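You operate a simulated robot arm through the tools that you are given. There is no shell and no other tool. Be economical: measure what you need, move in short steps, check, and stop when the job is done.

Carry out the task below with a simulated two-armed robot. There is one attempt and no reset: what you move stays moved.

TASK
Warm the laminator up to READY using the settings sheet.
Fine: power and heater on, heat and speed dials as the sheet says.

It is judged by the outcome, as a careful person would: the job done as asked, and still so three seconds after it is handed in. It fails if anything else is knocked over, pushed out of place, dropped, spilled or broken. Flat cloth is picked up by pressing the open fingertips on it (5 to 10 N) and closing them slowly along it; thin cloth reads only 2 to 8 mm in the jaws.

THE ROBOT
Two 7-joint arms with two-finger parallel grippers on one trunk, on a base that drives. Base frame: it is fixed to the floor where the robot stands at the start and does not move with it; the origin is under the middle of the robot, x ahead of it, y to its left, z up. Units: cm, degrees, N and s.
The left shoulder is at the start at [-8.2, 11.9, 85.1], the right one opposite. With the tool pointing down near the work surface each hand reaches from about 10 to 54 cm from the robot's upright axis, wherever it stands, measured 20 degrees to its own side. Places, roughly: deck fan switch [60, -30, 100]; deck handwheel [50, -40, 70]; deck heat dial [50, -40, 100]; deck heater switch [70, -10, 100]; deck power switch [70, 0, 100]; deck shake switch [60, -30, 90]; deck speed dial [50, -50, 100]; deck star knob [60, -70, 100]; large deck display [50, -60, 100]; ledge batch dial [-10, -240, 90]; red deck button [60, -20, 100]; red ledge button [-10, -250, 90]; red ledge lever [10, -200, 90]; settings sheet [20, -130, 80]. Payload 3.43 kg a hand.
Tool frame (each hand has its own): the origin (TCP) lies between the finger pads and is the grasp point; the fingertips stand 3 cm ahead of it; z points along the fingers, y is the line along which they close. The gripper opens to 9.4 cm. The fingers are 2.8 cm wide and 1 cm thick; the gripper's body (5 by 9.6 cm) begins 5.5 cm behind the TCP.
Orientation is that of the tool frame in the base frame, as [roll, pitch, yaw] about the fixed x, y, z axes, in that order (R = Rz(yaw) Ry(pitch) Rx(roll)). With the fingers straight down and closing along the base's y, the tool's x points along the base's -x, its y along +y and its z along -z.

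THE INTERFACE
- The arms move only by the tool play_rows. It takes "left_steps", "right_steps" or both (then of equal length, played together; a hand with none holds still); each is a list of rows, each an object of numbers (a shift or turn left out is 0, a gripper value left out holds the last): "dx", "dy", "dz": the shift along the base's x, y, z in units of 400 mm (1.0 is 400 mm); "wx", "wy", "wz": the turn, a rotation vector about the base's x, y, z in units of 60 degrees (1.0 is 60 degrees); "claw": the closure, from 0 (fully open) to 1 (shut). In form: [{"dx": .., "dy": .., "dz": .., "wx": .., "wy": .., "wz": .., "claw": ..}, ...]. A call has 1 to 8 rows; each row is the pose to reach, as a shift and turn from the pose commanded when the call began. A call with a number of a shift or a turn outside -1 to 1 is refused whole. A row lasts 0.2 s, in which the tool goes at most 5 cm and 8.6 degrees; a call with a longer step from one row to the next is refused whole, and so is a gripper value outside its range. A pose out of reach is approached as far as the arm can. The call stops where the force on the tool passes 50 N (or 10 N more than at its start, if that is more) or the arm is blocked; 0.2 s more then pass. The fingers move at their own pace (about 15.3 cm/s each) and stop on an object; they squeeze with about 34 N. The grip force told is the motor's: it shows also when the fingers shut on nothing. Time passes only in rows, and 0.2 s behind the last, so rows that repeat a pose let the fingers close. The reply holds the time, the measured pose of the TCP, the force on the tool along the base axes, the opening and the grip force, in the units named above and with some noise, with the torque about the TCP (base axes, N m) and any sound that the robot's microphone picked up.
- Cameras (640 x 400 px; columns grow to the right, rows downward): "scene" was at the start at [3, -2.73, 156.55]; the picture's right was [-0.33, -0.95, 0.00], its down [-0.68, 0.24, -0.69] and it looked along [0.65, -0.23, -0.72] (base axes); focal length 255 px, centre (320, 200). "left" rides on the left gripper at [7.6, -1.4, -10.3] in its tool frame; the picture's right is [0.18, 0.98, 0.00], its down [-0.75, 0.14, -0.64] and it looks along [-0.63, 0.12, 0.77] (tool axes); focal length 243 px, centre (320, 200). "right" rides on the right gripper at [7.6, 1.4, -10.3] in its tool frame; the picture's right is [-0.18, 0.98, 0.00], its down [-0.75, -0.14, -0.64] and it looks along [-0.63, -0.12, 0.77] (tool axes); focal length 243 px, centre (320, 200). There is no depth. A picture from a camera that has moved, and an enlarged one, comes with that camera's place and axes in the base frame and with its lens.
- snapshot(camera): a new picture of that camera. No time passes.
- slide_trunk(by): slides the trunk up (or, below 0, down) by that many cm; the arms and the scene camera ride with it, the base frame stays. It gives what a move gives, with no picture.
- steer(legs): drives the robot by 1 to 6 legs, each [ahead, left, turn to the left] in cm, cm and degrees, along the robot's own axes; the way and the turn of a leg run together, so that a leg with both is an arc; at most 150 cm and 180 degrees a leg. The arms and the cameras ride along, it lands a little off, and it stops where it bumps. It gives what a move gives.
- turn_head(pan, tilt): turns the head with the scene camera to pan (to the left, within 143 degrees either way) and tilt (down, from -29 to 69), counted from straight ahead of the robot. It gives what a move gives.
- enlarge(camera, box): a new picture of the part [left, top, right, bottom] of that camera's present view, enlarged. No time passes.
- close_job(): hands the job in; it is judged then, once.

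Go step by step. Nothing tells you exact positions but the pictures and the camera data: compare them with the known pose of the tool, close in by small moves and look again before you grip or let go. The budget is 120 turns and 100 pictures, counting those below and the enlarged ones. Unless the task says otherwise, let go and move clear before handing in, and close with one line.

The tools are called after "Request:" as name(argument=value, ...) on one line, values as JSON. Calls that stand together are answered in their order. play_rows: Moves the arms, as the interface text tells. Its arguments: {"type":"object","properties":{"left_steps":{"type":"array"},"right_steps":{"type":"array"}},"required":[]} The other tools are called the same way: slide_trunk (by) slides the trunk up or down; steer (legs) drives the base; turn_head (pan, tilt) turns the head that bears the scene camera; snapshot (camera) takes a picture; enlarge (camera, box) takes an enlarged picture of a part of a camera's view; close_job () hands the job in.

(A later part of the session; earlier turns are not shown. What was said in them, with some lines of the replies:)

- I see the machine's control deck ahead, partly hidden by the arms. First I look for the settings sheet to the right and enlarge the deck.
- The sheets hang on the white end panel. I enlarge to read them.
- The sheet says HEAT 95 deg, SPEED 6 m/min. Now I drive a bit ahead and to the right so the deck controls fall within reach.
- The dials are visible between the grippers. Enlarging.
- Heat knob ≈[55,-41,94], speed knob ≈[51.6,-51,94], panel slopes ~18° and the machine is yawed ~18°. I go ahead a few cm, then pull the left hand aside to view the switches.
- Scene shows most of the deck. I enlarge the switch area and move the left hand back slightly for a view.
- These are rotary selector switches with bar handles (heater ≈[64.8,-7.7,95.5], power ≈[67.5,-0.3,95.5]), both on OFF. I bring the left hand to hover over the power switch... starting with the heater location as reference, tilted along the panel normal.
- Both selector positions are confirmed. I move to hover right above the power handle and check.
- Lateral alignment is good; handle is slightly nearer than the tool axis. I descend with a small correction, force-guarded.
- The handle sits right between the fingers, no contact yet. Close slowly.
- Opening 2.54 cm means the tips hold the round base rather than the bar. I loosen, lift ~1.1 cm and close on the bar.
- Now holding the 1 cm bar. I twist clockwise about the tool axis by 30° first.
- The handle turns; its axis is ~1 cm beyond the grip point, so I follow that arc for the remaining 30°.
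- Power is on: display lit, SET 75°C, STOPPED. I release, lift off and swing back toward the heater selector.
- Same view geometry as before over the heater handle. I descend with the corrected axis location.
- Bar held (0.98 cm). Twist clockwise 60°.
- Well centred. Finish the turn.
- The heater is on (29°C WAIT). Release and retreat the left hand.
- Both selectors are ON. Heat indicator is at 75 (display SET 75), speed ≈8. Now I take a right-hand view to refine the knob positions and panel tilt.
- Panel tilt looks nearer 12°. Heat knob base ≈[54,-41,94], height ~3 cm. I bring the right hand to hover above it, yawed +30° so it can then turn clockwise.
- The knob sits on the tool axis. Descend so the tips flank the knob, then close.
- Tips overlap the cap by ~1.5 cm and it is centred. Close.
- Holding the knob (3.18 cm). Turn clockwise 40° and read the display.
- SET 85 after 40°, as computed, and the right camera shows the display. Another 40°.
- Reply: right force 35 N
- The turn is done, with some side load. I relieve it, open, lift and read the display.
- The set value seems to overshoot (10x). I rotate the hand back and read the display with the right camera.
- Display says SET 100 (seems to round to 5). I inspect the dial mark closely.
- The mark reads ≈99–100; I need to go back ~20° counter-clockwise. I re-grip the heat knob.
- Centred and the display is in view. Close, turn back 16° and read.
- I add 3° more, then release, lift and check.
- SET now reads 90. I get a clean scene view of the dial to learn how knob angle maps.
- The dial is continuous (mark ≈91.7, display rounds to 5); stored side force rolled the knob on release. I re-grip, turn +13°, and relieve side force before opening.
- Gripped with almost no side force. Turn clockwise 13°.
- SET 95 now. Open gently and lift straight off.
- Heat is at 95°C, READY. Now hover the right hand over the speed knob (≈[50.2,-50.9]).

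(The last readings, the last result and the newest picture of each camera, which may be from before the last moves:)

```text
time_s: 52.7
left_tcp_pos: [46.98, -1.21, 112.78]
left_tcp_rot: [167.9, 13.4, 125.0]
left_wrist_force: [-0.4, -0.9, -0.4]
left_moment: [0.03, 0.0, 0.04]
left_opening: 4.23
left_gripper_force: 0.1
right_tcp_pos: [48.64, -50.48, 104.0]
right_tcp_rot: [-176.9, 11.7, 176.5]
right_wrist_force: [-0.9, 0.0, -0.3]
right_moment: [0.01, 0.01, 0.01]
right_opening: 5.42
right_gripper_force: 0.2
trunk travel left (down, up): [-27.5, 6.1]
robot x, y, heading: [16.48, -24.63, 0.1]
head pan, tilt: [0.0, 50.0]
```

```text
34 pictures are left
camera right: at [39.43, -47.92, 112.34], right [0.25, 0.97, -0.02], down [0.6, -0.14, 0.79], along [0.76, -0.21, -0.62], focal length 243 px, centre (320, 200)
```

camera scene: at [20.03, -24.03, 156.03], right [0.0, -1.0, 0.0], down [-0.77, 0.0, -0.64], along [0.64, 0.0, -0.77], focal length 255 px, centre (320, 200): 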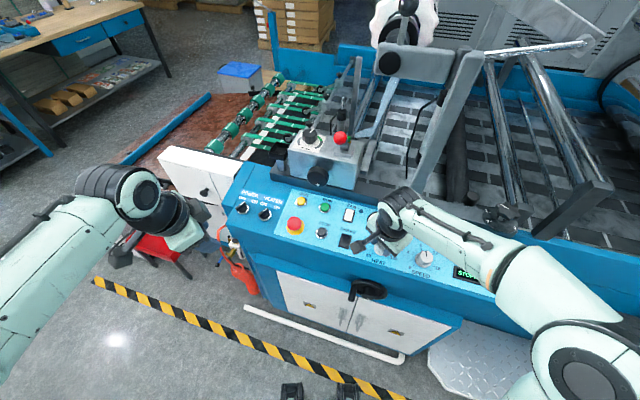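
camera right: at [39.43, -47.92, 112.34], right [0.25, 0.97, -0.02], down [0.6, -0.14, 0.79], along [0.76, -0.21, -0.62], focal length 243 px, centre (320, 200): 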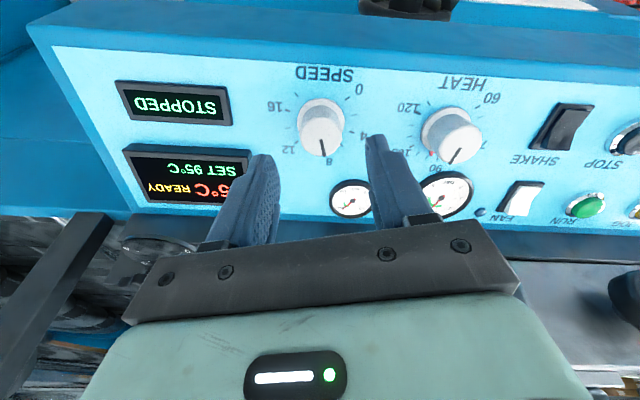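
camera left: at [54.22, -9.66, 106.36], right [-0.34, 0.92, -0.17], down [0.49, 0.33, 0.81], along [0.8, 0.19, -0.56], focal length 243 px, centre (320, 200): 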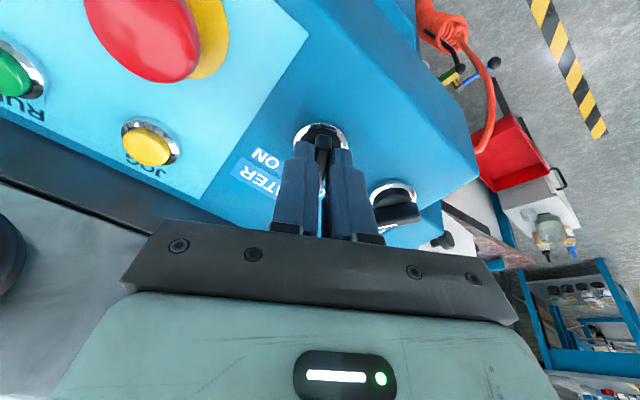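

Well aligned. Descend and close.

Request:
play_rows(right_steps=[{"dx": 0.007, "dy": -0.002, "dz": -0.04}, {"dx": 0.014, "dy": -0.004, "dz": -0.08}, {"dx": 0.021, "dy": -0.006, "dz": -0.11}, {"dx": 0.028, "dy": -0.0075, "dz": -0.14}, {"dx": 0.028, "dy": -0.0075, "dz": -0.14, "claw": 0.5}, {"dx": 0.028, "dy": -0.0075, "dz": -0.14, "claw": 0.6}, {"dx": 0.028, "dy": -0.0075, "dz": -0.14, "claw": 0.7}, {"dx": 0.028, "dy": -0.0075, "dz": -0.14, "claw": 0.7}])

Request:
snapshot(camera="right")

```text
time_s: 54.5
left_tcp_pos: [46.97, -1.32, 112.8]
left_tcp_rot: [168.0, 13.4, 124.9]
left_wrist_force: [-0.2, 0.0, -0.5]
left_moment: [0.01, -0.04, 0.04]
left_opening: 4.25
left_gripper_force: 0.1
right_tcp_pos: [50.18, -50.94, 98.35]
right_tcp_rot: [-176.7, 11.7, 176.4]
right_wrist_force: [0.3, -12.4, 2.3]
right_moment: [-0.58, 0.12, -0.16]
right_opening: 3.23
right_gripper_force: 44.9
trunk travel left (down, up): [-27.5, 6.1]
robot x, y, heading: [16.87, -24.25, 0.3]
head pan, tilt: [0.0, 50.0]
```

```text
33 pictures are left
camera right: at [40.91, -48.34, 106.74], right [0.25, 0.97, -0.02], down [0.6, -0.14, 0.79], along [0.76, -0.21, -0.62], focal length 243 px, centre (320, 200)
```

right: 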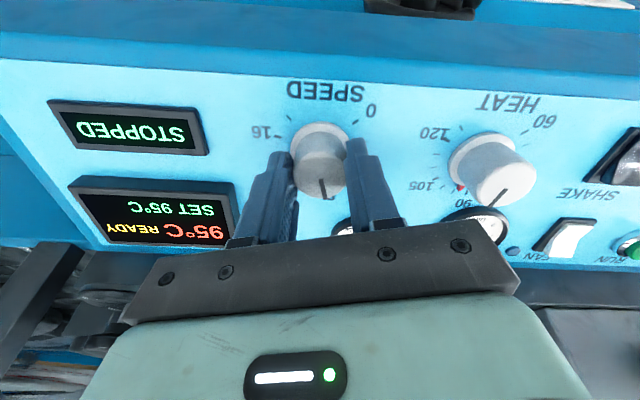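

Relieve the −y force, then turn counter-clockwise 30°.

Request:
play_rows(right_steps=[{"dy": -0.005}, {"dy": -0.005, "wx": -0.0246, "wy": 0.0085, "wz": 0.122}, {"dy": -0.005, "wx": -0.0493, "wy": 0.017, "wz": 0.2445}, {"dy": -0.005, "wx": -0.074, "wy": 0.0255, "wz": 0.367}, {"dy": -0.005, "wx": -0.0985, "wy": 0.034, "wz": 0.489}, {"dy": -0.005, "wx": -0.0985, "wy": 0.034, "wz": 0.489}])

Request:
snapshot(camera="right")

```text
time_s: 55.9
left_tcp_pos: [47.07, -1.17, 112.89]
left_tcp_rot: [167.9, 13.4, 125.0]
left_wrist_force: [1.2, -0.4, 0.1]
left_moment: [-0.01, -0.02, 0.02]
left_opening: 4.23
left_gripper_force: 0.0
right_tcp_pos: [50.32, -50.95, 98.32]
right_tcp_rot: [-171.6, 8.3, -153.1]
right_wrist_force: [2.5, -3.8, -7.7]
right_moment: [-0.36, 0.77, -0.16]
right_opening: 3.19
right_gripper_force: 44.8
trunk travel left (down, up): [-27.5, 6.1]
robot x, y, heading: [16.72, -24.51, -0.2]
head pan, tilt: [0.0, 50.0]
```

```text
32 pictures are left
camera right: at [40.98, -52.52, 107.08], right [-0.26, 0.96, -0.12], down [0.6, 0.25, 0.76], along [0.76, 0.13, -0.64], focal length 243 px, centre (320, 200)
```

right: 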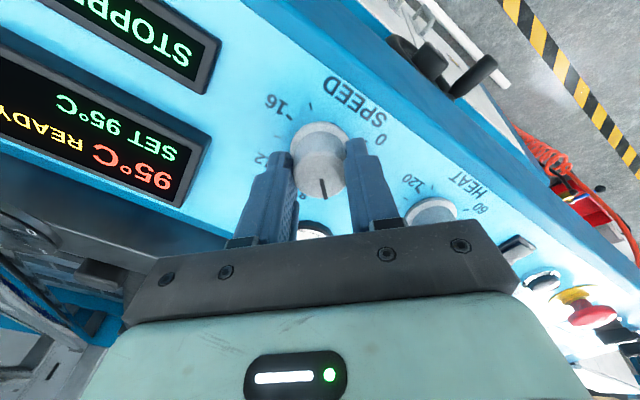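

Turned 30°, low residual force. Open gently, lift straight off and check the dial.

Request:
play_rows(right_steps=[{"dx": 0.001, "dy": -0.001, "claw": 0.64}, {"dx": 0.001, "dy": -0.001, "claw": 0.6}, {"dx": 0.001, "dy": -0.001, "claw": 0.45}, {"dx": 0.001, "dy": -0.001, "claw": 0.42}, {"dx": -0.02, "dy": 0.007, "dz": 0.1}, {"dx": -0.08, "dy": 0.0, "dz": 0.19}, {"dx": -0.17, "dy": -0.04, "dz": 0.26}, {"dx": -0.26, "dy": -0.08, "dz": 0.33}])

Request:
play_rows(right_steps=[{"dx": -0.08, "dy": -0.06, "dz": 0.06}, {"dx": -0.15, "dy": -0.14, "dz": 0.1}])

Request:
enlarge(camera="scene", box=[390, 230, 450, 270])

Request:
enlarge(camera="scene", box=[220, 160, 520, 320])

```text
time_s: 57.7
left_tcp_pos: [46.98, -1.1, 112.85]
left_tcp_rot: [167.9, 13.4, 125.0]
left_wrist_force: [0.2, 0.1, 0.1]
left_moment: [0.0, -0.03, 0.03]
left_opening: 4.23
left_gripper_force: 0.0
right_tcp_pos: [39.45, -54.27, 111.52]
right_tcp_rot: [-171.5, 8.5, -153.3]
right_wrist_force: [0.0, -0.8, 1.0]
right_moment: [0.01, -0.03, -0.01]
right_opening: 5.45
right_gripper_force: 0.1
trunk travel left (down, up): [-27.5, 6.1]
robot x, y, heading: [16.47, -24.27, 0.1]
head pan, tilt: [0.0, 50.0]
```

```text
time_s: 58.3
left_tcp_pos: [46.95, -1.19, 112.89]
left_tcp_rot: [167.9, 13.4, 125.0]
left_wrist_force: [0.2, 0.1, 0.4]
left_moment: [0.02, 0.01, 0.01]
left_opening: 4.24
left_gripper_force: 0.1
right_tcp_pos: [33.35, -60.11, 115.65]
right_tcp_rot: [-171.4, 8.4, -153.2]
right_wrist_force: [-0.8, 0.3, -0.8]
right_moment: [-0.02, 0.01, -0.02]
right_opening: 5.47
right_gripper_force: 0.1
trunk travel left (down, up): [-27.5, 6.1]
robot x, y, heading: [16.95, -24.32, 0.2]
head pan, tilt: [0.0, 50.0]
```

```text
10.00 times, centred on (420, 250) of scene
camera zoom: at [19.69, -24.52, 156.04], right [0.0, -1.0, 0.0], down [-0.77, 0.0, -0.64], along [0.64, 0.0, -0.77], focal length 2550 px, centre (-680, -300)
```

zoom: 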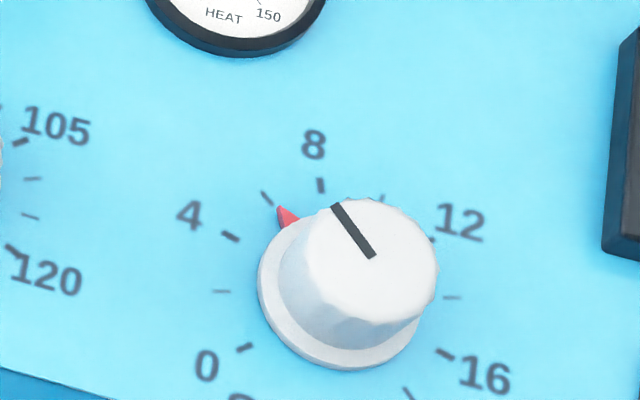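

```text
2.13 times, centred on (370, 240) of scene
camera zoom: at [19.69, -24.52, 156.04], right [0.0, -1.0, 0.0], down [-0.77, 0.0, -0.64], along [0.64, 0.0, -0.77], focal length 544 px, centre (213, 115)
```

zoom: 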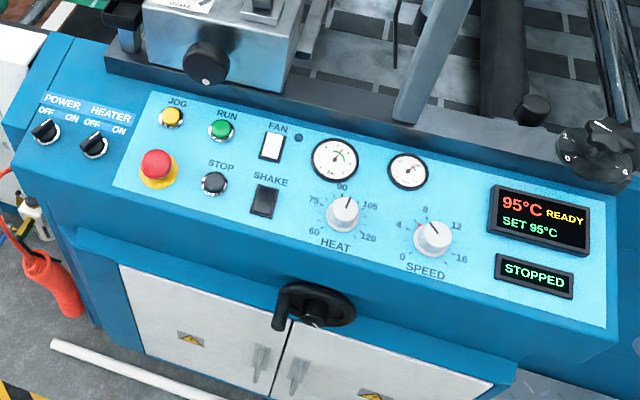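

The display reads 95°C READY with SET 95°C, and both selectors are ON. The heat mark is on 95, the speed mark is on the 6 tick, and both hands are clear, so I hand in.

Request:
close_job()

```text
The job is handed in.
```

The laminator is warmed up: its display reads 95°C READY, with power and heater on, heat set to 95 and speed set to 6 as the sheet says.
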